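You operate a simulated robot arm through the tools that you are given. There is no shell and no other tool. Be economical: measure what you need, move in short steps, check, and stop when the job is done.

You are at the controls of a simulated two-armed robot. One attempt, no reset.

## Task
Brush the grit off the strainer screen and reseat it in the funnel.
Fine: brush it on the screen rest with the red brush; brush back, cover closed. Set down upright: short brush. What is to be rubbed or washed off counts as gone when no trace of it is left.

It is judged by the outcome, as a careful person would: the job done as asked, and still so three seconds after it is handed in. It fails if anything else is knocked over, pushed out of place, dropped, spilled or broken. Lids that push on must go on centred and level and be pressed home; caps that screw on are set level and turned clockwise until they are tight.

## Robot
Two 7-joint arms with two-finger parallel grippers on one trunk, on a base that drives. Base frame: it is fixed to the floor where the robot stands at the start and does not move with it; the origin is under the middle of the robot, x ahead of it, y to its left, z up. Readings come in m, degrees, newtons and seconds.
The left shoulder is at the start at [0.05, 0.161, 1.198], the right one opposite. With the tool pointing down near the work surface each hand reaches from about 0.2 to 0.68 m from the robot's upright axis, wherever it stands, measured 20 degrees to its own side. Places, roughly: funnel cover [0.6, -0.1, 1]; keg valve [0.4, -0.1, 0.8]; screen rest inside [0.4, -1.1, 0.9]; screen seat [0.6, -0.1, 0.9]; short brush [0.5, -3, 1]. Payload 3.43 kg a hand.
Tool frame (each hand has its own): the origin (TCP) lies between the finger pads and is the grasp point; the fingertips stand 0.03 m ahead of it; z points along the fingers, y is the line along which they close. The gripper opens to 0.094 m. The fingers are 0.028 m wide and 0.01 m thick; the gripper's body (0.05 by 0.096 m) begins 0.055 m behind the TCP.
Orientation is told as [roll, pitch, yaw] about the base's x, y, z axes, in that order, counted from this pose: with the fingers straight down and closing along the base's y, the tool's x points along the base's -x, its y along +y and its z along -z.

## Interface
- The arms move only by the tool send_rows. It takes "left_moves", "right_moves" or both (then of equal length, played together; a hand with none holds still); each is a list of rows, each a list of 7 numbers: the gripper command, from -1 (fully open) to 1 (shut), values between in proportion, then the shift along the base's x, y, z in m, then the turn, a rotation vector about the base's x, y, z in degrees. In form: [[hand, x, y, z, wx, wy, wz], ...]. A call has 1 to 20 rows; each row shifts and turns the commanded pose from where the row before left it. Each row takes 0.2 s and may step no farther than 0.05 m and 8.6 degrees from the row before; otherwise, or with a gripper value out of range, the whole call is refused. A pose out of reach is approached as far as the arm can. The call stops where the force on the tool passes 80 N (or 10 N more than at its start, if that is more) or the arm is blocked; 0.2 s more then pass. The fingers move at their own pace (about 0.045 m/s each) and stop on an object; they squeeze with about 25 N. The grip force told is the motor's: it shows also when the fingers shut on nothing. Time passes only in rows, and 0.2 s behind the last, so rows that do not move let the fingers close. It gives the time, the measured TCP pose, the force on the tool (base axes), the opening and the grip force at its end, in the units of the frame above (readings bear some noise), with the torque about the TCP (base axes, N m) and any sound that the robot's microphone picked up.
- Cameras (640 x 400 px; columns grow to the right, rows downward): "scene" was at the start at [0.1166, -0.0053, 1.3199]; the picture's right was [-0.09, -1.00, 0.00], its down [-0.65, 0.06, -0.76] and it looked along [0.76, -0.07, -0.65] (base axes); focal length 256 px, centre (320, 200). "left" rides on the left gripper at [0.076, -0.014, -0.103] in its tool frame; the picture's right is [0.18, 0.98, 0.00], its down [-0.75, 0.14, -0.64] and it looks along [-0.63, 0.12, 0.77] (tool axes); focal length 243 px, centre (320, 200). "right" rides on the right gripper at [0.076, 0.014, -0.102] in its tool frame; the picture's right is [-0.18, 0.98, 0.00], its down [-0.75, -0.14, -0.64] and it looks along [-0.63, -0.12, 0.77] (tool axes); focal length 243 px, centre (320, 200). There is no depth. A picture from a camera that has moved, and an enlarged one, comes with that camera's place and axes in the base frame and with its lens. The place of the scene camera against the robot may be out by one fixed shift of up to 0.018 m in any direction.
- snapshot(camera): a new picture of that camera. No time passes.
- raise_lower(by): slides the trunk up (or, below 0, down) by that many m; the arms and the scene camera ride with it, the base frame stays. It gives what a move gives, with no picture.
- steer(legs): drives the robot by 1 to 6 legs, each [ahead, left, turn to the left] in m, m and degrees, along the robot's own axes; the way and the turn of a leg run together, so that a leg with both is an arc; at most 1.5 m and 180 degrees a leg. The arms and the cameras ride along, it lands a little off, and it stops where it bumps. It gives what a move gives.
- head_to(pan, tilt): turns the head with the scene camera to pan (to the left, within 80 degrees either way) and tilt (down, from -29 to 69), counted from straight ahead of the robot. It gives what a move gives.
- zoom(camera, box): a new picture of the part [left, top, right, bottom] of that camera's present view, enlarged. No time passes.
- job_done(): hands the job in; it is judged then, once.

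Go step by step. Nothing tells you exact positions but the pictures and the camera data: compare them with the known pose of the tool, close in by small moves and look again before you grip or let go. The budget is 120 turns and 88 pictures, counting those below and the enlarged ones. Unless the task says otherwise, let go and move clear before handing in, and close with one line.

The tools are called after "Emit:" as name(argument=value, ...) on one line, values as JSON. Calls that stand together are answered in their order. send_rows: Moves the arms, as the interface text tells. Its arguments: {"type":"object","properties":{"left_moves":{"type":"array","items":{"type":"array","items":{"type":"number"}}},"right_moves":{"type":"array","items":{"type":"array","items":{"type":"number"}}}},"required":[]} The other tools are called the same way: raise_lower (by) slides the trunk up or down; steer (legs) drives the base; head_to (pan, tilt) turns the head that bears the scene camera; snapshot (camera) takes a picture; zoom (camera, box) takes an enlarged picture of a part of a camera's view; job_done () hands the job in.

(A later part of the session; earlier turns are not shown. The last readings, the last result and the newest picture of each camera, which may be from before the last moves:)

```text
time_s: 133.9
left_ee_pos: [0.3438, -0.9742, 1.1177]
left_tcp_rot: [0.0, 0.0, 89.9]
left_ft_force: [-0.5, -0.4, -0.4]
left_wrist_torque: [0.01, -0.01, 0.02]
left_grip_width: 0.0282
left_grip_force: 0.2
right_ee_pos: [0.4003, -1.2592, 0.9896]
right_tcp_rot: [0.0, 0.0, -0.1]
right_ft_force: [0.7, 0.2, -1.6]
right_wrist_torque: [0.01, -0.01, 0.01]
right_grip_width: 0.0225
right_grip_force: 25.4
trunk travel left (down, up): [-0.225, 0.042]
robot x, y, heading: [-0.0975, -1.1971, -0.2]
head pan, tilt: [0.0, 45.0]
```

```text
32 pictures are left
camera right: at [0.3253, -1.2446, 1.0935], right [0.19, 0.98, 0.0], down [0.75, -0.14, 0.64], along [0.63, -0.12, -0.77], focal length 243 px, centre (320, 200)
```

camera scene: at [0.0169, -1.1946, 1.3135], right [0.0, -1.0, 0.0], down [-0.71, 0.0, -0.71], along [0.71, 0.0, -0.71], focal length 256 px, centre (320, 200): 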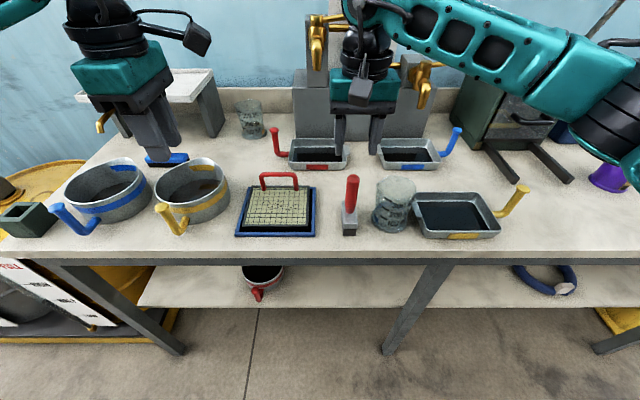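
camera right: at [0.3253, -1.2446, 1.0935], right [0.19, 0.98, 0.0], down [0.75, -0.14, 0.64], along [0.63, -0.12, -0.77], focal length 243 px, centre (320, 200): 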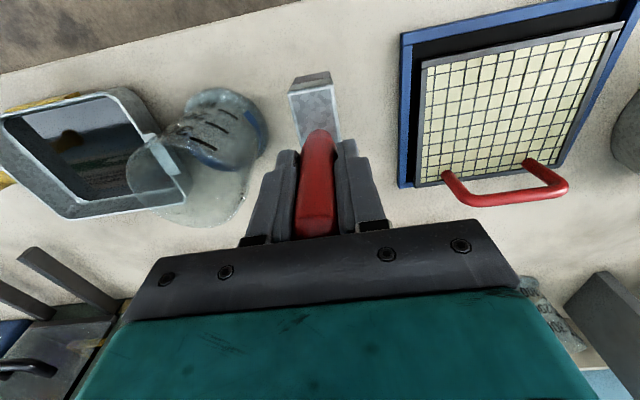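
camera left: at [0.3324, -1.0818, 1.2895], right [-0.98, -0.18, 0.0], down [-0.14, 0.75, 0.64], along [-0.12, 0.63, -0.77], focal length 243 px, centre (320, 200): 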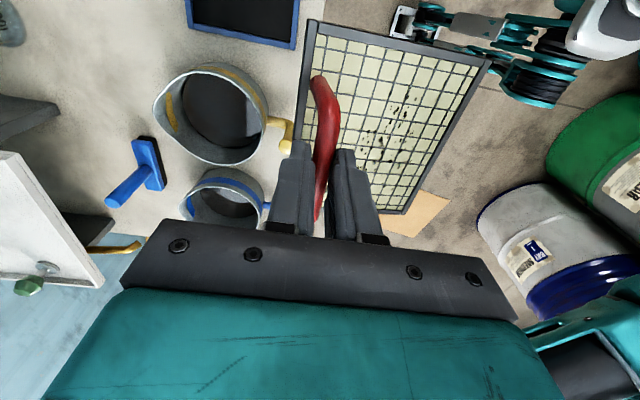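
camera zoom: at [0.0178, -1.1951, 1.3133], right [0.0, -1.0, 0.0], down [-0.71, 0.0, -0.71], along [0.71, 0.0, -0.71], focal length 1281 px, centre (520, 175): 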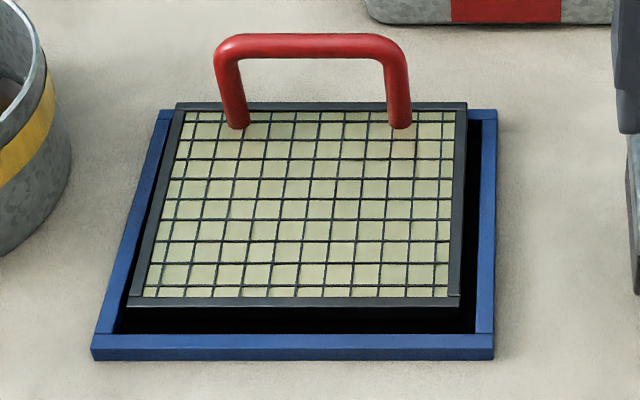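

The screen is clean. Lower the brush to the bench.

Emit:
send_rows(right_moves=[[1, 0, 0, -0.015, 0, 0, 0], [1, 0, 0, -0.01, 0, 0, 0], [1, 0, 0, -0.004, 0, 0, 0], [1, 0, 0, -0.002, 0, 0, 0], [1, 0, 0, 0, 0, 0, 0]])

```text
time_s: 135.1
left_ee_pos: [0.3436, -0.9751, 1.1181]
left_tcp_rot: [-0.1, 0.0, 90.0]
left_ft_force: [-0.1, 0.1, -1.1]
left_wrist_torque: [0.01, 0.01, 0.03]
left_grip_width: 0.028
left_grip_force: 0.0
right_ee_pos: [0.4004, -1.2603, 0.9597]
right_tcp_rot: [-0.1, 0.0, -0.1]
right_ft_force: [0.5, -0.1, -0.5]
right_wrist_torque: [0.0, 0.0, 0.03]
right_grip_width: 0.0223
right_grip_force: 25.4
trunk travel left (down, up): [-0.225, 0.042]
robot x, y, heading: [-0.0964, -1.1959, -0.1]
head pan, tilt: [0.0, 45.0]
```

Emit:
send_rows(right_moves=[[1, 0, 0, -0.0015, 0, 0, 0], [1, 0, 0, -0.0015, 0, 0, 0], [1, 0, 0, 0, 0, 0, 0]])

```text
time_s: 135.9
left_ee_pos: [0.3429, -0.9759, 1.1175]
left_tcp_rot: [0.0, 0.0, 90.0]
left_ft_force: [0.0, 0.2, -0.8]
left_wrist_torque: [0.0, -0.01, 0.02]
left_grip_width: 0.028
left_grip_force: 0.1
right_ee_pos: [0.4014, -1.2598, 0.9585]
right_tcp_rot: [0.1, -0.1, 0.0]
right_ft_force: [-0.6, -1.5, 6.2]
right_wrist_torque: [-0.15, 0.27, 0.09]
right_grip_width: 0.0225
right_grip_force: 24.7
trunk travel left (down, up): [-0.225, 0.042]
robot x, y, heading: [-0.0978, -1.1998, -0.2]
head pan, tilt: [0.0, 45.0]
```

Brush stands on the bench. Release, lift the right hand straight up and away; the left hand returns over the bail.

Emit:
send_rows(right_moves=[[0.05, 0, 0, 0.001, 0, 0, 0], [0.05, 0, 0, 0, 0, 0, 0], [0.05, 0, 0, 0, 0, 0, 0], [0.05, 0, 0, 0.03, 0, 0, 0], [0.05, 0, 0, 0.04, 0, 0, 0], [0.05, 0, 0, 0.04, 0, 0, 0], [0.05, 0, 0, 0.04, 0, 0, 0], [0.05, -0.03, -0.03, 0.02, 0, 0, 0], [0.05, -0.03, -0.03, 0.02, 0, 0, 0], [0.05, -0.03, -0.03, 0.02, 0, 0, 0]], left_moves=[[0.4, 0, 0, 0, 0, 0, 0], [0.4, 0, 0, 0, 0, 0, 0], [0.4, 0, 0, 0, 0, 0, 0], [0.4, 0.04, -0.02, 0, 0, 0, 0], [0.4, 0.04, -0.02, 0, 0, 0, 0], [0.4, 0.03, -0.02, 0, 0, 0, 0], [0.4, 0.02, -0.025, 0, 0, 0, 0], [0.4, 0.018, -0.025, -0.03, 0, 0, 0], [0.4, 0, -0.0215, -0.04, 0, 0, 0], [0.4, 0, 0, -0.028, 0, 0, 0]])

Emit:
snapshot(camera="left")

Emit:
snapshot(camera="scene")

```text
time_s: 138.1
left_ee_pos: [0.4917, -1.1073, 1.0192]
left_tcp_rot: [0.0, 0.0, 89.9]
left_ft_force: [-0.8, 0.2, 0.2]
left_wrist_torque: [-0.01, -0.03, -0.01]
left_grip_width: 0.0279
left_grip_force: 0.1
right_ee_pos: [0.3099, -1.3489, 1.1684]
right_tcp_rot: [0.1, 0.0, -0.1]
right_ft_force: [-0.5, 0.9, -0.5]
right_wrist_torque: [-0.03, 0.0, 0.03]
right_grip_width: 0.0443
right_grip_force: 0.1
trunk travel left (down, up): [-0.225, 0.042]
robot x, y, heading: [-0.0938, -1.1968, -0.1]
head pan, tilt: [0.0, 45.0]
```

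```text
31 pictures are left
camera left: at [0.5052, -1.1831, 1.1228], right [-0.98, -0.18, 0.0], down [-0.14, 0.75, 0.64], along [-0.12, 0.63, -0.77], focal length 243 px, centre (320, 200)
```

left: 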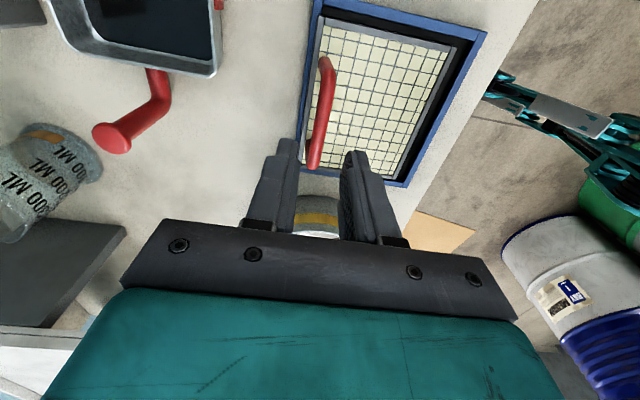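

```text
30 pictures are left
camera scene: at [0.017, -1.1957, 1.3134], right [0.0, -1.0, 0.0], down [-0.71, 0.0, -0.71], along [0.71, 0.0, -0.71], focal length 256 px, centre (320, 200)
```

scene: 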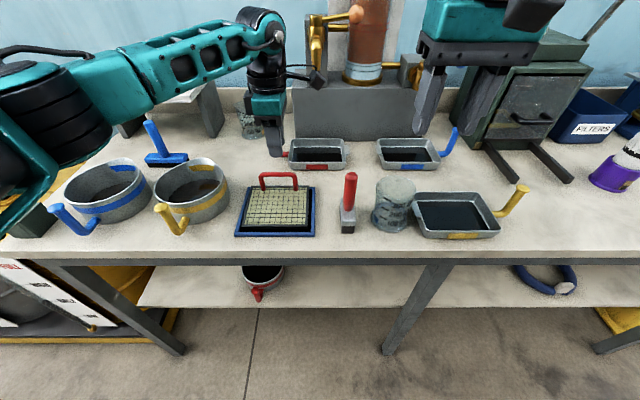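

Brush stands upright at home. The bail centre is at [0.4915,-1.1045]; descend and grip it.

Emit:
send_rows(left_moves=[[0.4, 0, 0.0025, -0.03, 0, 0, 0], [0.4, 0, 0, -0.03, 0, 0, 0], [0.4, 0, 0, -0.022, 0, 0, 0], [1, 0, 0, 0, 0, 0, 0], [1, 0, 0, 0, 0, 0, 0], [1, 0, 0, 0, 0, 0, 0], [1, 0, 0, 0.02, 0, 0, 0], [1, 0, 0, 0.03, 0, 0, 0], [1, 0, 0, 0.04, 0, 0, 0]])

Emit:
zoom(camera="scene", box=[180, 110, 380, 255])

```text
time_s: 140.1
left_ee_pos: [0.4909, -1.1046, 1.0285]
left_tcp_rot: [0.0, 0.0, 90.0]
left_ft_force: [-0.4, -0.1, -2.0]
left_wrist_torque: [-0.02, -0.06, -0.03]
left_grip_width: 0.0131
left_grip_force: 25.3
right_ee_pos: [0.3109, -1.348, 1.169]
right_tcp_rot: [0.1, 0.0, -0.2]
right_ft_force: [-0.6, -0.4, -0.1]
right_wrist_torque: [0.01, 0.04, -0.01]
right_grip_width: 0.0448
right_grip_force: 0.1
trunk travel left (down, up): [-0.225, 0.042]
robot x, y, heading: [-0.0956, -1.1974, -0.1]
head pan, tilt: [0.0, 45.0]
```

```text
2.76 times, centred on (280, 182) of scene
camera zoom: at [0.0171, -1.1954, 1.3134], right [0.0, -1.0, 0.0], down [-0.71, 0.0, -0.71], along [0.71, 0.0, -0.71], focal length 707 px, centre (430, 248)
```

zoom: 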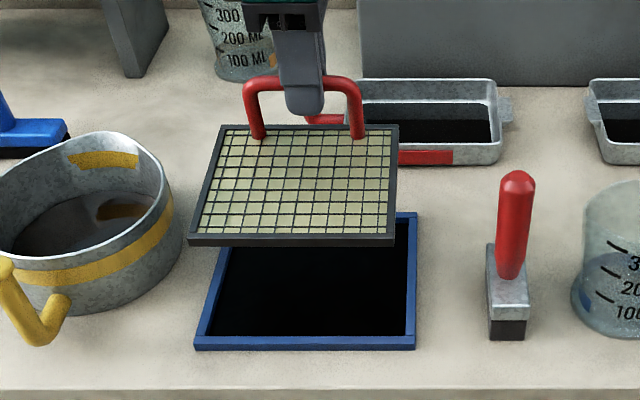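

Screen held. I lift, retract, and drive back to the funnel.

Emit:
send_rows(left_moves=[[1, 0, 0, 0.04, 0, 0, 0], [1, 0, 0, 0.04, 0, 0, 0], [1, -0.04, 0, 0.02, 0, 0, 0], [1, -0.04, 0, 0, 0, 0, 0]])

Emit:
steer(legs=[[-0.2, 0, 0], [0, 1.01, 0], [0.25, 0, 0]])

Emit:
head_to(pan=0, tilt=42)

Emit:
snapshot(camera="scene")

```text
time_s: 141.1
left_ee_pos: [0.4096, -1.1053, 1.1283]
left_tcp_rot: [-0.1, 0.0, 89.9]
left_ft_force: [-0.2, -0.3, -1.7]
left_wrist_torque: [-0.01, -0.11, 0.0]
left_grip_width: 0.0131
left_grip_force: 24.9
right_ee_pos: [0.3112, -1.3499, 1.169]
right_tcp_rot: [0.0, -0.1, -0.2]
right_ft_force: [0.0, 0.6, -0.1]
right_wrist_torque: [0.04, -0.01, -0.01]
right_grip_width: 0.0449
right_grip_force: 0.0
trunk travel left (down, up): [-0.225, 0.042]
robot x, y, heading: [-0.0939, -1.1959, -0.0]
head pan, tilt: [0.0, 45.0]
```

```text
time_s: 153.0
left_ee_pos: [0.4628, -0.088, 1.1273]
left_tcp_rot: [0.0, 0.0, 90.1]
left_ft_force: [0.5, -0.8, -2.0]
left_wrist_torque: [-0.01, -0.08, 0.02]
left_grip_width: 0.0134
left_grip_force: 25.4
right_ee_pos: [0.3631, -0.3317, 1.1686]
right_tcp_rot: [0.0, 0.0, 0.2]
right_ft_force: [-0.8, 0.3, -0.8]
right_wrist_torque: [-0.03, 0.03, 0.0]
right_grip_width: 0.0445
right_grip_force: 0.1
trunk travel left (down, up): [-0.225, 0.042]
robot x, y, heading: [-0.0434, -0.1816, 0.2]
head pan, tilt: [0.0, 45.0]
```

```text
time_s: 153.6
left_ee_pos: [0.4617, -0.0883, 1.1275]
left_tcp_rot: [0.0, 0.1, 90.2]
left_ft_force: [0.3, 0.2, -1.5]
left_wrist_torque: [-0.04, -0.06, -0.02]
left_grip_width: 0.0134
left_grip_force: 25.2
right_ee_pos: [0.363, -0.3331, 1.1685]
right_tcp_rot: [0.0, 0.0, 0.0]
right_ft_force: [0.1, 0.0, -0.1]
right_wrist_torque: [0.0, 0.02, 0.03]
right_grip_width: 0.0447
right_grip_force: 0.0
trunk travel left (down, up): [-0.225, 0.042]
robot x, y, heading: [-0.0461, -0.1834, -0.0]
head pan, tilt: [0.0, 42.0]
```

```text
28 pictures are left
camera scene: at [0.0711, -0.18, 1.3176], right [0.0, -1.0, 0.0], down [-0.67, 0.0, -0.74], along [0.74, 0.0, -0.67], focal length 256 px, centre (320, 200)
```

scene: 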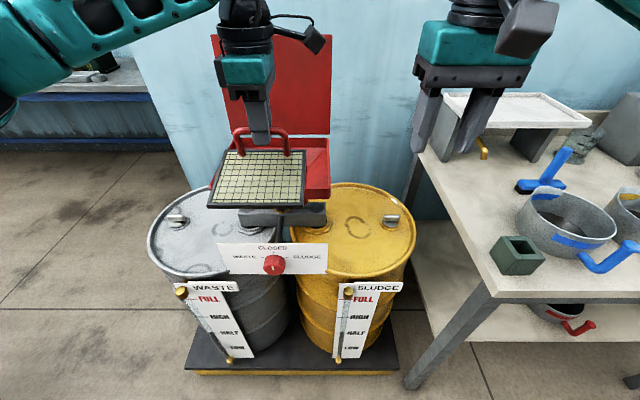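

I drive the last 0.1 m and hold the screen above the seat, with a few degrees of tilt compensation.

Emit:
steer(legs=[[0.1, 0, 0]])

Emit:
send_rows(left_moves=[[1, 0.04, 0.003, 0, 0, 0, 0], [1, 0.04, 0.003, 0, 0, 0, 0], [1, 0.03, 0.004, 0, 0, 4, 0], [1, 0, 0, -0.03, 0, 4, 0], [1, 0, 0, -0.03, 0, 0, 0]])

Emit:
zoom(camera="scene", box=[180, 100, 360, 240])

```text
time_s: 154.8
left_ee_pos: [0.5626, -0.0885, 1.1277]
left_tcp_rot: [0.0, 0.1, 90.1]
left_ft_force: [0.3, 0.2, -1.3]
left_wrist_torque: [-0.03, -0.05, -0.02]
left_grip_width: 0.0134
left_grip_force: 24.6
right_ee_pos: [0.4645, -0.3328, 1.1688]
right_tcp_rot: [0.0, 0.0, 0.1]
right_ft_force: [0.1, -0.6, 0.4]
right_wrist_torque: [0.01, 0.04, -0.01]
right_grip_width: 0.0446
right_grip_force: 0.0
trunk travel left (down, up): [-0.225, 0.042]
robot x, y, heading: [0.0569, -0.1793, 0.0]
head pan, tilt: [0.0, 42.0]
```

```text
time_s: 155.9
left_ee_pos: [0.6615, -0.0751, 1.0685]
left_tcp_rot: [8.1, -0.1, 90.1]
left_ft_force: [0.9, 0.4, -2.7]
left_wrist_torque: [-0.03, -0.08, 0.03]
left_grip_width: 0.0133
left_grip_force: 25.2
left hand out of reach, approached as far as the arm can: row 3, 4
right_ee_pos: [0.4638, -0.3321, 1.1694]
right_tcp_rot: [0.0, 0.0, 0.0]
right_ft_force: [0.0, -0.8, -0.7]
right_wrist_torque: [0.01, 0.0, 0.03]
right_grip_width: 0.0447
right_grip_force: 0.0
trunk travel left (down, up): [-0.225, 0.042]
robot x, y, heading: [0.0583, -0.1837, 0.0]
head pan, tilt: [0.0, 42.0]
```

```text
2.86 times, centred on (270, 170) of scene
camera zoom: at [0.1721, -0.1798, 1.3176], right [0.0, -1.0, 0.0], down [-0.67, 0.0, -0.74], along [0.74, 0.0, -0.67], focal length 732 px, centre (463, 286)
```

zoom: 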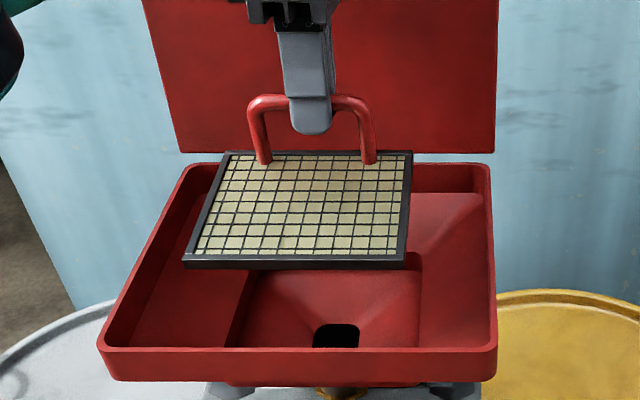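

I reduce the tilt, correct to x≈0.675, y≈-0.079, and lower to just above the seat for a check.

Emit:
send_rows(left_moves=[[1, 0, 0, -0.03, 0, -3.5, 0], [1, 0.007, -0.002, -0.02, 0, 0, 0], [1, 0.006, -0.002, -0.015, 0, 0, 0], [1, 0, 0, 0, 0, 0, 0]])

Emit:
zoom(camera="scene", box=[180, 100, 360, 240])

Emit:
snapshot(camera="left")

```text
time_s: 156.9
left_ee_pos: [0.6723, -0.0789, 1.003]
left_tcp_rot: [4.5, -0.1, 90.0]
left_ft_force: [-0.3, -0.4, -2.6]
left_wrist_torque: [-0.05, -0.1, 0.0]
left_grip_width: 0.0135
left_grip_force: 24.7
right_ee_pos: [0.463, -0.333, 1.1682]
right_tcp_rot: [0.0, 0.0, 0.1]
right_ft_force: [0.1, -0.4, 0.0]
right_wrist_torque: [0.01, 0.0, 0.0]
right_grip_width: 0.0448
right_grip_force: 0.1
trunk travel left (down, up): [-0.225, 0.042]
robot x, y, heading: [0.0552, -0.1828, 0.3]
head pan, tilt: [0.0, 42.0]
```

```text
2.86 times, centred on (270, 170) of scene
camera zoom: at [0.1718, -0.1799, 1.3177], right [0.0, -1.0, 0.0], down [-0.67, 0.0, -0.74], along [0.74, 0.0, -0.67], focal length 732 px, centre (463, 286)
```

zoom: 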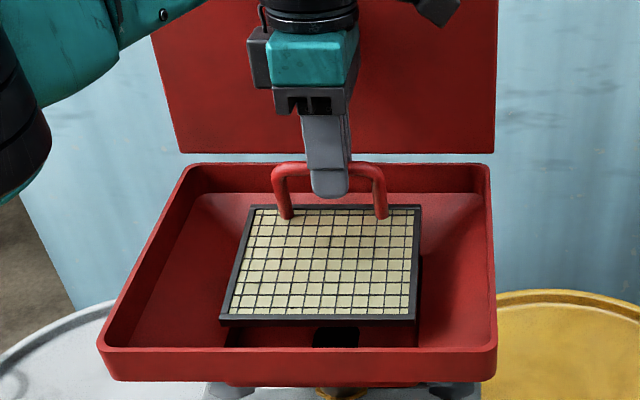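

```text
25 pictures are left
camera left: at [0.6954, -0.154, 1.1052], right [-0.98, -0.18, 0.08], down [-0.09, 0.75, 0.65], along [-0.18, 0.63, -0.76], focal length 243 px, centre (320, 200)
```

left: 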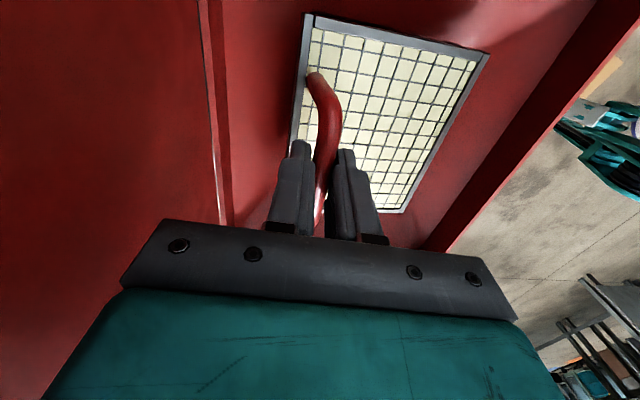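

Aligned in y. Slight x and tilt trim, then lower toward the seat in stages.

Emit:
send_rows(left_moves=[[1, 0.002, 0, -0.015, 0, 2, 0], [1, 0, 0, -0.015, 0, 0, 0], [1, 0, 0, -0.01, 0, 0, 0], [1, 0, 0, 0, 0, 0, 0]])

Emit:
zoom(camera="scene", box=[180, 110, 340, 240])

```text
time_s: 157.9
left_ee_pos: [0.6688, -0.0774, 0.9633]
left_tcp_rot: [6.4, 0.1, 90.0]
left_ft_force: [0.4, -0.7, -2.0]
left_wrist_torque: [-0.01, -0.07, -0.03]
left_grip_width: 0.0134
left_grip_force: 24.7
left hand out of reach, approached as far as the arm can: row 1
right_ee_pos: [0.4629, -0.332, 1.1695]
right_tcp_rot: [0.0, 0.0, 0.1]
right_ft_force: [-1.1, 0.1, 0.3]
right_wrist_torque: [-0.02, -0.01, -0.01]
right_grip_width: 0.0449
right_grip_force: 0.1
trunk travel left (down, up): [-0.225, 0.042]
robot x, y, heading: [0.0536, -0.1835, 0.1]
head pan, tilt: [0.0, 42.0]
```

```text
3.08 times, centred on (260, 175) of scene
camera zoom: at [0.1719, -0.18, 1.3177], right [0.0, -1.0, 0.0], down [-0.67, 0.0, -0.74], along [0.74, 0.0, -0.67], focal length 788 px, centre (505, 277)
```

zoom: 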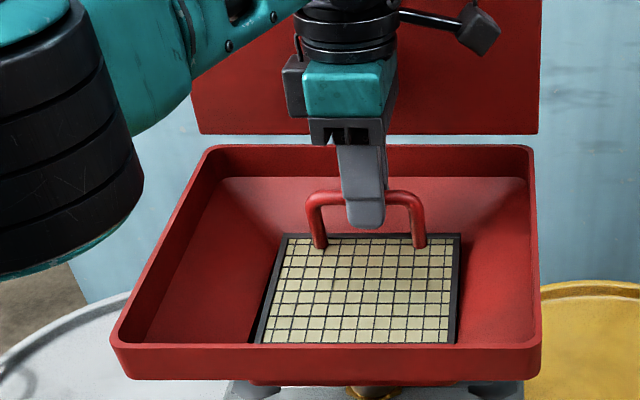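

x fell short by ~6 mm at the reach limit; try to correct now that it's lower, then lower further.

Emit:
send_rows(left_moves=[[1, 0.003, -0.001, 0, 0, -1, 0], [1, 0.003, 0, 0, 0, -1, 0], [1, 0, 0, -0.005, 0, 0, 0], [1, 0, 0, -0.004, 0, 0, 0], [1, 0, 0, 0, 0, 0, 0]])

Emit:
zoom(camera="scene", box=[210, 150, 330, 230])

Emit:
zoom(camera="left", box=[220, 0, 520, 240])

```text
time_s: 159.2
left_ee_pos: [0.6726, -0.0779, 0.9597]
left_tcp_rot: [4.2, 0.0, 90.0]
left_ft_force: [-9.0, 5.7, 23.0]
left_wrist_torque: [0.03, 0.11, -0.09]
left_grip_width: 0.0136
left_grip_force: 25.3
right_ee_pos: [0.4603, -0.3316, 1.1706]
right_tcp_rot: [0.1, -0.2, 0.1]
right_ft_force: [-0.2, -0.4, -1.3]
right_wrist_torque: [-0.02, 0.0, -0.01]
right_grip_width: 0.0448
right_grip_force: 0.0
trunk travel left (down, up): [-0.225, 0.042]
robot x, y, heading: [0.0569, -0.1835, 0.4]
head pan, tilt: [0.0, 42.0]
```

```text
5.00 times, centred on (270, 190) of scene
camera zoom: at [0.1683, -0.1798, 1.3184], right [0.0, -1.0, 0.0], down [-0.67, 0.0, -0.75], along [0.75, 0.0, -0.67], focal length 1281 px, centre (570, 250)
```

zoom: 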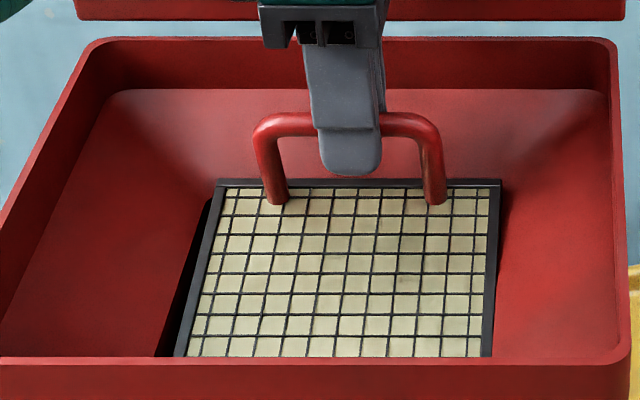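

```text
1.67 times, centred on (370, 120) of left
camera zoom: at [0.6948, -0.154, 1.0614], right [-0.98, -0.19, 0.07], down [-0.1, 0.75, 0.65], along [-0.17, 0.63, -0.76], focal length 404 px, centre (237, 333)
```

zoom: 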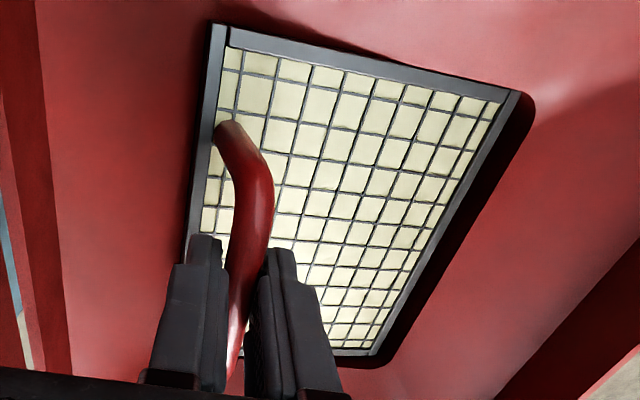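

The screen is catching at the rear and right (−y) edges; gaps show at the front and left. Lift slightly, shift −5 mm x, +4.5 mm y, lower again.

Emit:
send_rows(left_moves=[[1, 0, 0, 0.009, 0, 0, 0], [1, -0.005, 0.0045, 0, 0, 0, 0], [1, 0, 0, -0.006, 0, 0, 0], [1, 0, 0, -0.004, 0, 0, 0], [1, 0, 0, -0.003, 0, 0, 0], [1, 0, 0, 0, 0, 0, 0]])

Emit:
zoom(camera="scene", box=[210, 150, 330, 230])

Emit:
zoom(camera="left", box=[220, 0, 520, 240])

```text
time_s: 160.6
left_ee_pos: [0.6695, -0.0746, 0.9498]
left_tcp_rot: [4.5, 0.0, 90.1]
left_ft_force: [0.2, -0.7, -0.8]
left_wrist_torque: [-0.01, 0.05, -0.03]
left_grip_width: 0.0135
left_grip_force: 24.8
right_ee_pos: [0.4627, -0.3318, 1.1692]
right_tcp_rot: [-0.1, 0.0, 0.0]
right_ft_force: [0.9, -0.1, -0.1]
right_wrist_torque: [0.01, 0.02, 0.02]
right_grip_width: 0.0449
right_grip_force: 0.0
trunk travel left (down, up): [-0.225, 0.042]
robot x, y, heading: [0.0568, -0.1834, 0.2]
head pan, tilt: [0.0, 42.0]
```

```text
5.00 times, centred on (270, 190) of scene
camera zoom: at [0.1718, -0.18, 1.3177], right [0.0, -1.0, 0.0], down [-0.67, 0.0, -0.74], along [0.74, 0.0, -0.67], focal length 1281 px, centre (570, 250)
```

zoom: 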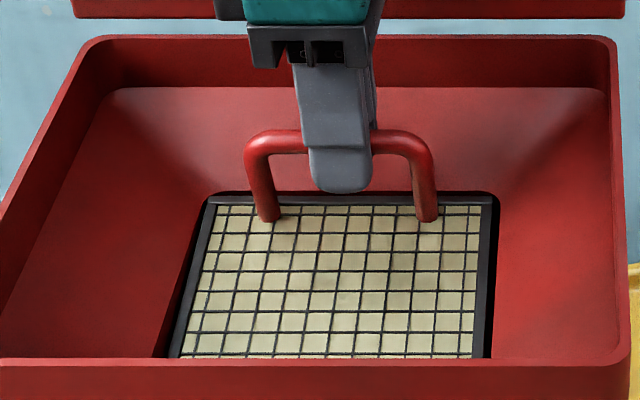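

```text
1.67 times, centred on (370, 120) of left
camera zoom: at [0.6918, -0.1498, 1.0527], right [-0.98, -0.19, 0.08], down [-0.09, 0.75, 0.65], along [-0.18, 0.63, -0.76], focal length 404 px, centre (237, 333)
```

zoom: 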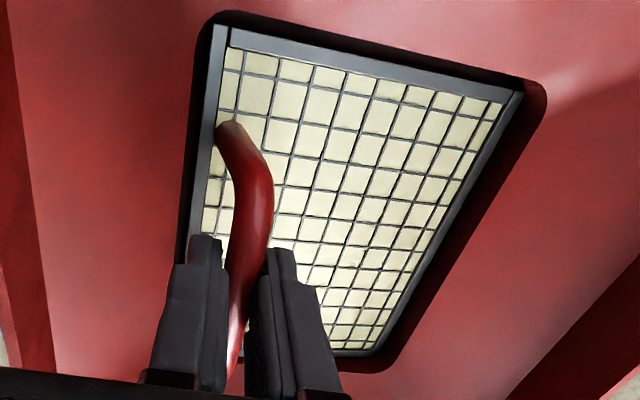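

Now it is in the pocket with even gaps all round. Lower the last few millimetres to the ledge.

Emit:
send_rows(left_moves=[[1, 0, 0, -0.003, 0, 0, 0], [1, 0, 0, -0.002, 0, 0, 0], [1, 0, 0, 0, 0, 0, 0]])

```text
time_s: 161.3
left_ee_pos: [0.6697, -0.0757, 0.9464]
left_tcp_rot: [4.5, 0.0, 90.0]
left_ft_force: [0.4, -0.1, -0.5]
left_wrist_torque: [-0.07, 0.02, 0.0]
left_grip_width: 0.0132
left_grip_force: 24.6
right_ee_pos: [0.4623, -0.3337, 1.1683]
right_tcp_rot: [0.0, 0.0, 0.0]
right_ft_force: [-0.1, 0.0, -0.3]
right_wrist_torque: [0.02, 0.01, -0.01]
right_grip_width: 0.0447
right_grip_force: 0.1
trunk travel left (down, up): [-0.225, 0.042]
robot x, y, heading: [0.0557, -0.1833, 0.3]
head pan, tilt: [0.0, 42.0]
```

Emit:
send_rows(left_moves=[[1, 0, 0, -0.002, 0, 0, 0], [1, 0, 0, -0.002, 0, 0, 0], [1, 0, 0, 0, 0, 0, 0]])

```text
time_s: 162.2
left_ee_pos: [0.6712, -0.0739, 0.9429]
left_tcp_rot: [4.3, 0.0, 90.1]
left_ft_force: [10.5, -0.4, 4.5]
left_wrist_torque: [-0.03, -0.05, -0.08]
left_grip_width: 0.0131
left_grip_force: 25.1
right_ee_pos: [0.4639, -0.3329, 1.1699]
right_tcp_rot: [0.0, 0.0, 0.1]
right_ft_force: [0.3, -0.5, -0.2]
right_wrist_torque: [0.0, -0.01, 0.0]
right_grip_width: 0.0448
right_grip_force: 0.0
trunk travel left (down, up): [-0.225, 0.042]
robot x, y, heading: [0.0563, -0.1834, 0.1]
head pan, tilt: [0.0, 42.0]
```

Contact at the original grasp height. Open narrowly and lift off, then inspect.

Emit:
send_rows(left_moves=[[0.4, 0, 0, 0, 0, 0, 0], [0.4, 0, 0, 0, 0, 0, 0], [0.4, 0, 0, 0, 0, 0, 0], [0.4, 0, 0, 0.02, 0, 0, 0], [0.4, 0, 0, 0.03, 0, -4, 0], [0.4, 0, 0, 0.03, 0, 0, 0], [0.4, 0, 0, 0.03, 0, 0, 0]])

Emit:
zoom(camera="scene", box=[210, 150, 330, 230])

Emit:
snapshot(camera="left")

```text
time_s: 163.8
left_ee_pos: [0.6703, -0.0741, 1.0527]
left_tcp_rot: [0.4, 0.0, 90.0]
left_ft_force: [-0.5, -0.3, 0.0]
left_wrist_torque: [0.01, 0.02, 0.0]
left_grip_width: 0.0281
left_grip_force: 0.1
right_ee_pos: [0.4623, -0.3319, 1.1694]
right_tcp_rot: [0.0, -0.1, 0.0]
right_ft_force: [0.2, -0.8, -0.2]
right_wrist_torque: [-0.02, 0.02, 0.01]
right_grip_width: 0.0447
right_grip_force: 0.1
trunk travel left (down, up): [-0.225, 0.042]
robot x, y, heading: [0.0596, -0.183, 0.3]
head pan, tilt: [0.0, 42.0]
```

```text
5.00 times, centred on (270, 190) of scene
camera zoom: at [0.1714, -0.1801, 1.3177], right [0.0, -1.0, 0.0], down [-0.67, 0.0, -0.74], along [0.74, 0.0, -0.67], focal length 1281 px, centre (570, 250)
```

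zoom: 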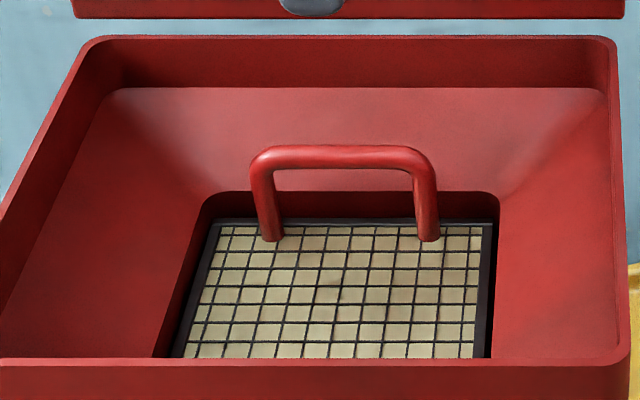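

```text
18 pictures are left
camera left: at [0.6848, -0.1502, 1.156], right [-0.98, -0.18, 0.01], down [-0.14, 0.75, 0.64], along [-0.12, 0.63, -0.77], focal length 243 px, centre (320, 200)
```

left: 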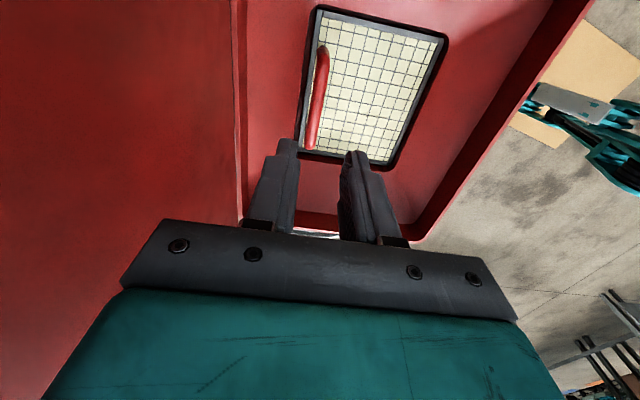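

The screen is seated as at the start and clean. Now to close the cover: I withdraw the left hand, and bring the right hand (fingers shut, pitched −55°) over the lid's top edge at y≈-0.18 to hook it from behind.

Emit:
send_rows(left_moves=[[0.4, -0.04, 0, 0.02, 0, 0, 0], [0.4, -0.04, 0.02, 0.02, 0, 0, 0], [0.4, -0.03, 0.03, 0.02, 0, 0, 0], [0.4, -0.03, 0.035, 0.01, 0, 0, 0], [0.4, -0.02, 0.035, 0, 0, 0, 0], [0.4, -0.02, 0.035, 0, 0, 0, 0], [0.4, 0, 0.02, 0, 0, 0, 0], [0.4, 0, 0, 0, 0, 0, 0]], right_moves=[[1, 0, 0, 0.04, 0, -7, 0], [1, 0, 0, 0.04, 0, -8, 0], [1, 0, 0, 0.03, 0, -8, 0], [1, 0.02, 0.03, 0, 0, -8, 0], [1, 0.03, 0.04, 0, 0, -8, 0], [1, 0.03, 0.04, 0, 0, -8, 0], [1, 0.03, 0.04, 0, 0, -8, 0], [1, 0.03, 0, 0, 0, 0, 0]])

Emit:
send_rows(right_moves=[[1, 0.04, 0, 0, 0, 0, 0], [1, 0.04, 0, 0, 0, 0, 0], [1, 0.03, 0, 0, 0, 0, 0], [1, 0.02, 0, 0, 0, 0, 0]])

Emit:
head_to(pan=0, tilt=25)

Emit:
snapshot(camera="scene")

Emit:
snapshot(camera="right")

```text
time_s: 165.6
left_ee_pos: [0.4888, 0.0998, 1.1229]
left_tcp_rot: [0.5, 0.0, 89.9]
left_ft_force: [-0.3, 0.6, 0.5]
left_wrist_torque: [-0.02, -0.03, -0.02]
left_grip_width: 0.0281
left_grip_force: 0.0
right_ee_pos: [0.6043, -0.1833, 1.2781]
right_tcp_rot: [0.0, -55.2, 0.0]
right_ft_force: [0.6, 0.5, -0.7]
right_wrist_torque: [-0.01, 0.01, 0.0]
right_grip_width: 0.0
right_grip_force: 24.9
trunk travel left (down, up): [-0.225, 0.042]
robot x, y, heading: [0.0559, -0.1793, 0.0]
head pan, tilt: [0.0, 42.0]
```

```text
time_s: 166.6
left_ee_pos: [0.4901, 0.1004, 1.1222]
left_tcp_rot: [0.5, 0.0, 90.1]
left_ft_force: [-0.1, 0.6, 0.0]
left_wrist_torque: [0.04, -0.01, 0.0]
left_grip_width: 0.0284
left_grip_force: 0.1
right_ee_pos: [0.7331, -0.1816, 1.2791]
right_tcp_rot: [-0.1, -55.0, 0.1]
right_ft_force: [0.1, 1.1, 0.2]
right_wrist_torque: [0.01, 0.0, 0.0]
right_grip_width: 0.0
right_grip_force: 25.2
trunk travel left (down, up): [-0.225, 0.042]
robot x, y, heading: [0.0577, -0.1853, -0.0]
head pan, tilt: [0.0, 42.0]
```

```text
time_s: 167.3
left_ee_pos: [0.4893, 0.0997, 1.1224]
left_tcp_rot: [0.5, 0.0, 90.0]
left_ft_force: [-0.8, 0.3, -0.2]
left_wrist_torque: [0.02, 0.02, 0.02]
left_grip_width: 0.0281
left_grip_force: 0.0
right_ee_pos: [0.732, -0.1808, 1.279]
right_tcp_rot: [0.0, -55.0, 0.0]
right_ft_force: [0.5, -0.7, 0.2]
right_wrist_torque: [0.01, 0.05, 0.0]
right_grip_width: 0.0
right_grip_force: 25.2
trunk travel left (down, up): [-0.225, 0.042]
robot x, y, heading: [0.0538, -0.1817, 0.2]
head pan, tilt: [0.0, 25.0]
```

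```text
17 pictures are left
camera scene: at [0.1803, -0.18, 1.3439], right [0.0, -1.0, 0.0], down [-0.42, 0.0, -0.91], along [0.91, 0.0, -0.42], focal length 256 px, centre (320, 200)
```

scene: 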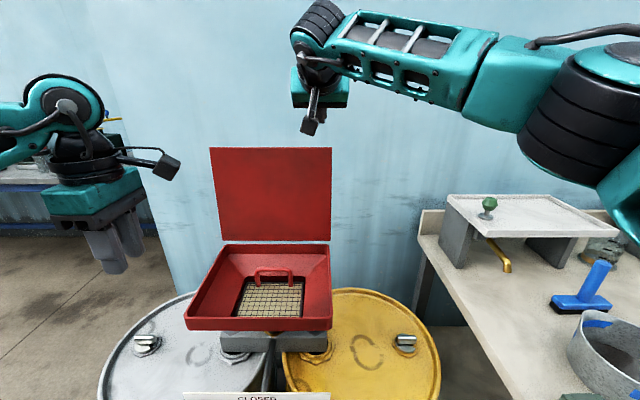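

```text
16 pictures are left
camera right: at [0.6055, -0.1672, 1.276], right [0.1, 0.98, 0.15], down [-0.09, -0.14, 0.99], along [0.99, -0.12, 0.08], focal length 243 px, centre (320, 200)
```

right: 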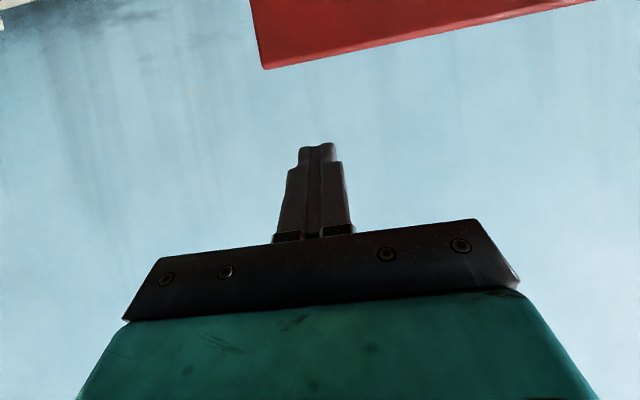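

The lid's top edge is at ~[0.75, z 1.206] as expected. Advance beyond it, then lower the finger behind.

Emit:
send_rows(right_moves=[[1, 0.03, 0, 0, 0, 0, 0], [1, 0.016, 0, 0, 0, 0, 0], [1, 0, 0, -0.025, 0, 0, 0], [1, 0, 0, -0.025, 0, 0, 0], [1, 0, 0, -0.012, 0, 0, 0]])

Emit:
zoom(camera="scene", box=[190, 60, 370, 200])

```text
time_s: 168.6
left_ee_pos: [0.4894, 0.0992, 1.1234]
left_tcp_rot: [0.5, -0.1, 90.0]
left_ft_force: [0.4, 0.2, 0.3]
left_wrist_torque: [0.02, 0.0, -0.03]
left_grip_width: 0.0278
left_grip_force: 0.1
right_ee_pos: [0.7794, -0.1828, 1.215]
right_tcp_rot: [-0.1, -54.9, 0.0]
right_ft_force: [-0.7, -0.6, 0.0]
right_wrist_torque: [-0.01, -0.03, -0.03]
right_grip_width: 0.0
right_grip_force: 25.0
trunk travel left (down, up): [-0.225, 0.042]
robot x, y, heading: [0.0549, -0.1829, 0.2]
head pan, tilt: [0.0, 25.0]
```

```text
2.86 times, centred on (280, 130) of scene
camera zoom: at [0.1803, -0.1802, 1.3439], right [0.0, -1.0, 0.0], down [-0.42, 0.0, -0.91], along [0.91, 0.0, -0.42], focal length 732 px, centre (434, 400)
```

zoom: 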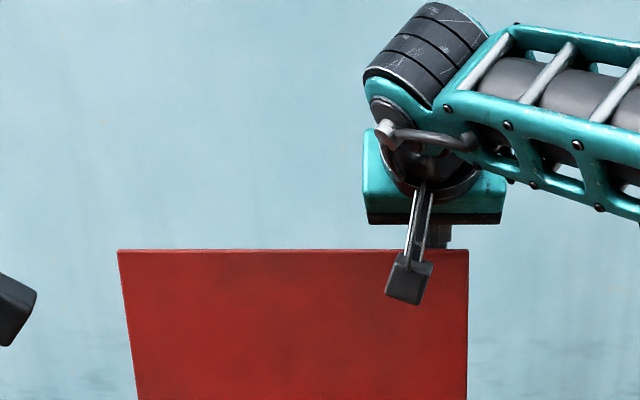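

The finger is behind the lid. Pull it forward along the arc.

Emit:
send_rows(right_moves=[[1, -0.025, 0, -0.003, 0, 0, 0], [1, -0.024, 0, -0.004, 0, 0, 0], [1, -0.02, 0, -0.005, 0, 0, 0], [1, -0.021, 0, -0.006, 0, 0, 0], [1, -0.02, 0, -0.009, 0, 0, 0], [1, -0.019, 0, -0.009, 0, 0, 0], [1, -0.018, 0, -0.012, 0, 0, 0], [1, -0.017, 0, -0.012, 0, 0, 0]])

Emit:
snapshot(camera="scene")

```text
time_s: 170.3
left_ee_pos: [0.4835, 0.0992, 1.1267]
left_tcp_rot: [0.0, -0.1, 90.0]
left_ft_force: [0.4, -0.1, -0.5]
left_wrist_torque: [0.0, -0.03, 0.01]
left_grip_width: 0.0283
left_grip_force: 0.0
right_ee_pos: [0.6077, -0.1818, 1.1674]
right_tcp_rot: [0.6, -56.0, -0.3]
right_ft_force: [-31.4, -10.7, 40.5]
right_wrist_torque: [-0.26, 0.71, 0.06]
right_grip_width: 0.0
right_grip_force: 25.2
trunk travel left (down, up): [-0.225, 0.042]
robot x, y, heading: [0.0486, -0.1826, 0.0]
head pan, tilt: [0.0, 25.0]
```

```text
14 pictures are left
camera scene: at [0.1717, -0.1816, 1.3451], right [0.0, -1.0, 0.0], down [-0.42, 0.0, -0.91], along [0.91, 0.0, -0.42], focal length 256 px, centre (320, 200)
```

scene: 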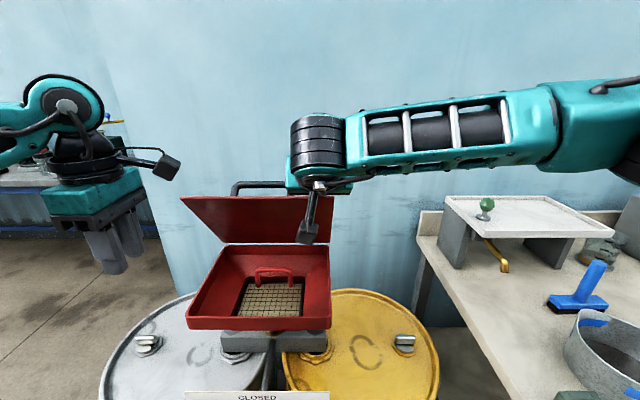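

The lid edge has jammed against the palm at ~40°. Back the hand out along its axis, then lift clear.

Emit:
send_rows(right_moves=[[1, -0.012, 0, 0.01, 0, 0, 0], [1, -0.012, 0, 0.012, 0, 0, 0], [1, -0.01, 0, 0.02, 0, 0, 0], [1, 0, 0, 0.03, 0, 0, 0], [1, 0, 0, 0.03, 0, 0, 0]])

Emit:
snapshot(camera="scene")

```text
time_s: 171.6
left_ee_pos: [0.4894, 0.1, 1.1219]
left_tcp_rot: [0.5, 0.1, 90.1]
left_ft_force: [-0.1, -0.4, 0.0]
left_wrist_torque: [-0.01, 0.01, -0.02]
left_grip_width: 0.028
left_grip_force: 0.0
right_ee_pos: [0.5804, -0.182, 1.258]
right_tcp_rot: [-0.1, -54.9, 0.1]
right_ft_force: [-0.6, -0.5, 0.0]
right_wrist_torque: [0.02, 0.0, -0.03]
right_grip_width: 0.0
right_grip_force: 25.0
trunk travel left (down, up): [-0.225, 0.042]
robot x, y, heading: [0.0552, -0.1808, 0.0]
head pan, tilt: [0.0, 25.0]
```

```text
13 pictures are left
camera scene: at [0.18, -0.18, 1.3439], right [0.0, -1.0, 0.0], down [-0.42, 0.0, -0.91], along [0.91, 0.0, -0.42], focal length 256 px, centre (320, 200)
```

scene: 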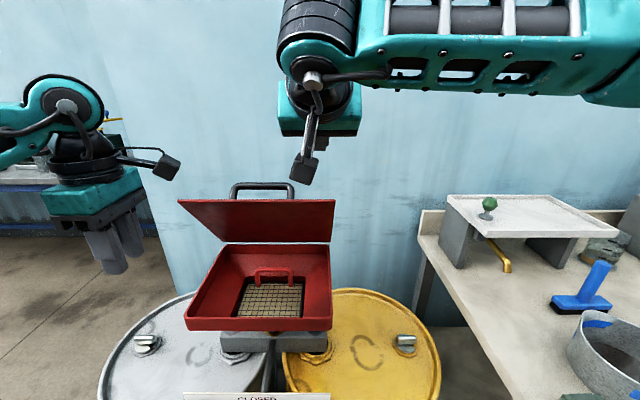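

The lid rests at ~50° on its own. I straighten the right hand to pitch −20° and press the lid down from above with the fingertips.

Emit:
send_rows(right_moves=[[1, 0, 0, 0, 0, 7, 0], [1, 0, 0, 0, 0, 7, 0], [1, 0, 0, 0, 0, 7, 0], [1, 0.005, 0.005, -0.01, 0, 7, 0], [1, 0.005, 0.005, -0.02, 0, 7, 0], [1, 0.005, 0, -0.03, 0, 0, 0], [1, -0.004, 0, -0.03, 0, 0, 0], [1, -0.006, 0, -0.025, 0, 0, 0], [1, -0.006, 0, -0.025, 0, 0, 0], [1, -0.015, 0, -0.025, 0, 0, 0], [1, -0.012, 0, -0.025, 0, 0, 0]])

Emit:
snapshot(camera="scene")

```text
time_s: 173.4
left_ee_pos: [0.4827, 0.0963, 1.125]
left_tcp_rot: [0.2, 0.0, 89.9]
left_ft_force: [0.6, -0.3, -0.7]
left_wrist_torque: [-0.02, -0.01, 0.01]
left_grip_width: 0.0282
left_grip_force: 0.0
right_ee_pos: [0.5715, -0.1721, 1.16]
right_tcp_rot: [0.5, -20.4, 0.5]
right_ft_force: [-35.7, -10.1, 35.3]
right_wrist_torque: [-0.47, 1.17, 0.08]
right_grip_width: 0.0
right_grip_force: 24.5
trunk travel left (down, up): [-0.225, 0.042]
robot x, y, heading: [0.0541, -0.185, -0.0]
head pan, tilt: [0.0, 25.0]
stopped in row 9 (right hand): the force on the tool passed its limit at 89 N (the readings are from after the stop); the commanded pose is now the measured one
```

```text
12 pictures are left
camera scene: at [0.1714, -0.1829, 1.3451], right [0.0, -1.0, 0.0], down [-0.42, 0.0, -0.91], along [0.91, 0.0, -0.42], focal length 256 px, centre (320, 200)
```

scene: 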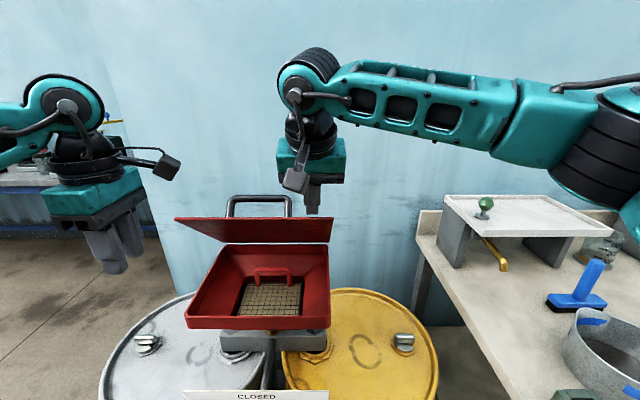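

The fingertip was pressing on the plate's end face. I lift, move 5 cm further back over the lid's top, and press down there.

Emit:
send_rows(right_moves=[[1, -0.005, 0, 0.03, 0, 0, 0], [1, 0.027, 0, 0.01, 0, 0, 0], [1, 0.027, 0, 0, 0, 0, 0], [1, 0, 0, -0.03, 0, 0, 0], [1, 0, 0, -0.03, 0, 0, 0], [1, 0, 0, -0.02, 0, 0, 0], [1, -0.006, 0, -0.018, 0, 0, 0], [1, -0.008, 0, -0.015, 0, 0, 0], [1, -0.006, 0, -0.018, 0, 0, 0]])

Emit:
snapshot(camera="scene")

```text
time_s: 175.4
left_ee_pos: [0.4881, 0.0982, 1.1235]
left_tcp_rot: [0.4, 0.0, 90.0]
left_ft_force: [-0.4, 0.2, -0.3]
left_wrist_torque: [-0.02, -0.01, 0.04]
left_grip_width: 0.0282
left_grip_force: 0.0
right_ee_pos: [0.6098, -0.1718, 1.0589]
right_tcp_rot: [0.2, -20.0, 0.4]
right_ft_force: [0.8, 1.2, -0.5]
right_wrist_torque: [-0.03, 0.0, -0.01]
right_grip_width: 0.0004
right_grip_force: 24.4
trunk travel left (down, up): [-0.225, 0.042]
robot x, y, heading: [0.0544, -0.1838, -0.2]
head pan, tilt: [0.0, 25.0]
```

```text
11 pictures are left
camera scene: at [0.1794, -0.1804, 1.3439], right [0.0, -1.0, 0.0], down [-0.42, 0.0, -0.91], along [0.91, 0.0, -0.42], focal length 256 px, centre (320, 200)
```

scene: 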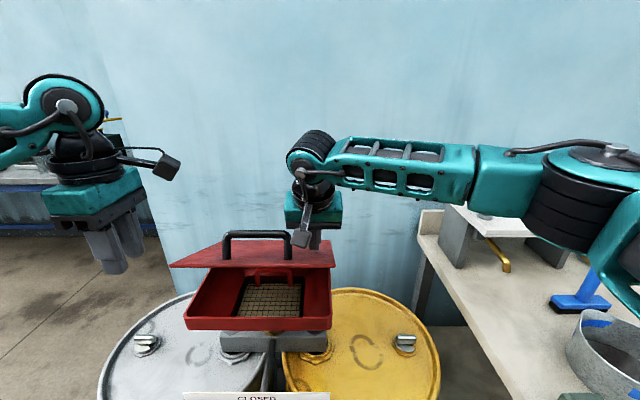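

It's closing well. Continue pressing down.

Emit:
send_rows(right_moves=[[1, -0.008, 0, -0.016, 0, 0, 0], [1, -0.006, 0, -0.016, 0, 0, 0], [1, -0.006, 0, -0.012, 0, 0, 0], [1, 0, 0, -0.01, 0, 0, 0], [1, 0, 0, -0.006, 0, 0, 0]])

Emit:
snapshot(camera="scene")

```text
time_s: 176.6
left_ee_pos: [0.4892, 0.1008, 1.1225]
left_tcp_rot: [0.5, 0.0, 90.0]
left_ft_force: [0.1, -0.3, -0.2]
left_wrist_torque: [-0.02, 0.03, -0.02]
left_grip_width: 0.0279
left_grip_force: 0.2
right_ee_pos: [0.5884, -0.1707, 0.9985]
right_tcp_rot: [0.3, -19.9, 0.3]
right_ft_force: [0.7, -0.3, 0.0]
right_wrist_torque: [0.02, -0.01, 0.02]
right_grip_width: 0.0
right_grip_force: 24.8
trunk travel left (down, up): [-0.225, 0.042]
robot x, y, heading: [0.0542, -0.1863, 0.1]
head pan, tilt: [0.0, 25.0]
```

```text
10 pictures are left
camera scene: at [0.1793, -0.1804, 1.3439], right [0.0, -1.0, 0.0], down [-0.42, 0.0, -0.91], along [0.91, 0.0, -0.42], focal length 256 px, centre (320, 200)
```

scene: 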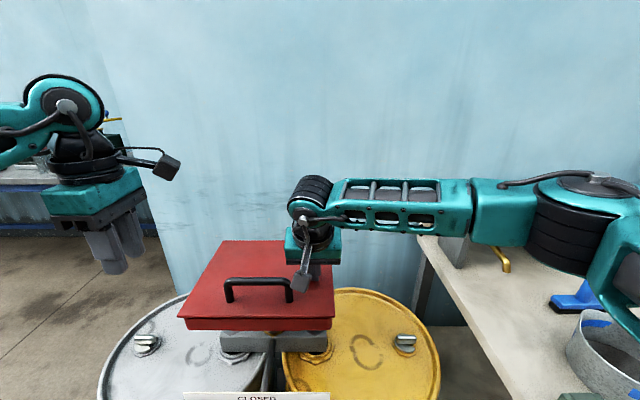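

Nearly shut; press home in small steps.

Emit:
send_rows(right_moves=[[1, -0.02, 0, 0, 0, 0, 0], [1, 0, 0, -0.003, 0, 0, 0], [1, 0, 0, -0.003, 0, 0, 0], [1, 0, 0, 0, 0, 0, 0]])

```text
time_s: 177.6
left_ee_pos: [0.4858, 0.099, 1.1243]
left_tcp_rot: [0.5, 0.0, 90.1]
left_ft_force: [-0.6, -0.2, -0.4]
left_wrist_torque: [-0.02, -0.03, 0.03]
left_grip_width: 0.028
left_grip_force: 0.1
right_ee_pos: [0.5686, -0.1707, 0.9959]
right_tcp_rot: [0.4, -20.2, 0.2]
right_ft_force: [-1.7, -2.5, 22.3]
right_wrist_torque: [-0.13, 0.07, 0.08]
right_grip_width: 0.0
right_grip_force: 24.8
trunk travel left (down, up): [-0.225, 0.042]
robot x, y, heading: [0.0512, -0.1856, -0.3]
head pan, tilt: [0.0, 25.0]
```

It resists firmly at 22 N, so the lid is home. I lift the hand clear, draw back and verify.

Emit:
send_rows(right_moves=[[1, 0, 0, 0.04, 0, 0, 0], [1, 0, 0, 0.04, 0, 0, 0], [1, -0.03, -0.03, 0.03, 0, 5, 0], [1, -0.03, -0.04, 0, 0, 5, 0], [1, -0.03, -0.04, 0, 0, 5, 0], [1, -0.02, -0.03, 0, 0, 5, 0]])

Emit:
head_to(pan=0, tilt=40)

Emit:
zoom(camera="scene", box=[160, 90, 380, 250])

```text
refused: row 3 steps farther than a row can; nothing moved
```

```text
time_s: 178.4
left_ee_pos: [0.4871, 0.0989, 1.1236]
left_tcp_rot: [0.4, -0.1, 90.1]
left_ft_force: [-0.6, -0.4, 0.2]
left_wrist_torque: [0.0, 0.01, 0.0]
left_grip_width: 0.0285
left_grip_force: 0.1
right_ee_pos: [0.5689, -0.1708, 0.9969]
right_tcp_rot: [0.4, -20.2, 0.2]
right_ft_force: [2.3, -3.0, 29.1]
right_wrist_torque: [-0.13, 0.03, 0.13]
right_grip_width: 0.0001
right_grip_force: 25.2
trunk travel left (down, up): [-0.225, 0.042]
robot x, y, heading: [0.0569, -0.1837, 0.2]
head pan, tilt: [0.0, 40.0]
```

```text
2.50 times, centred on (270, 170) of scene
camera zoom: at [0.17, -0.1809, 1.321], right [0.0, -1.0, 0.0], down [-0.64, 0.0, -0.77], along [0.77, 0.0, -0.64], focal length 640 px, centre (445, 275)
```

zoom: 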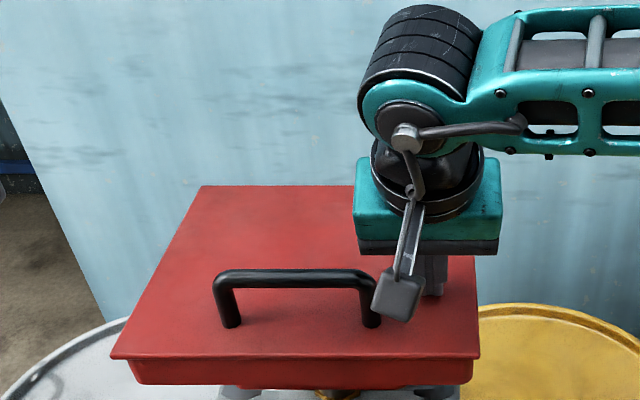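

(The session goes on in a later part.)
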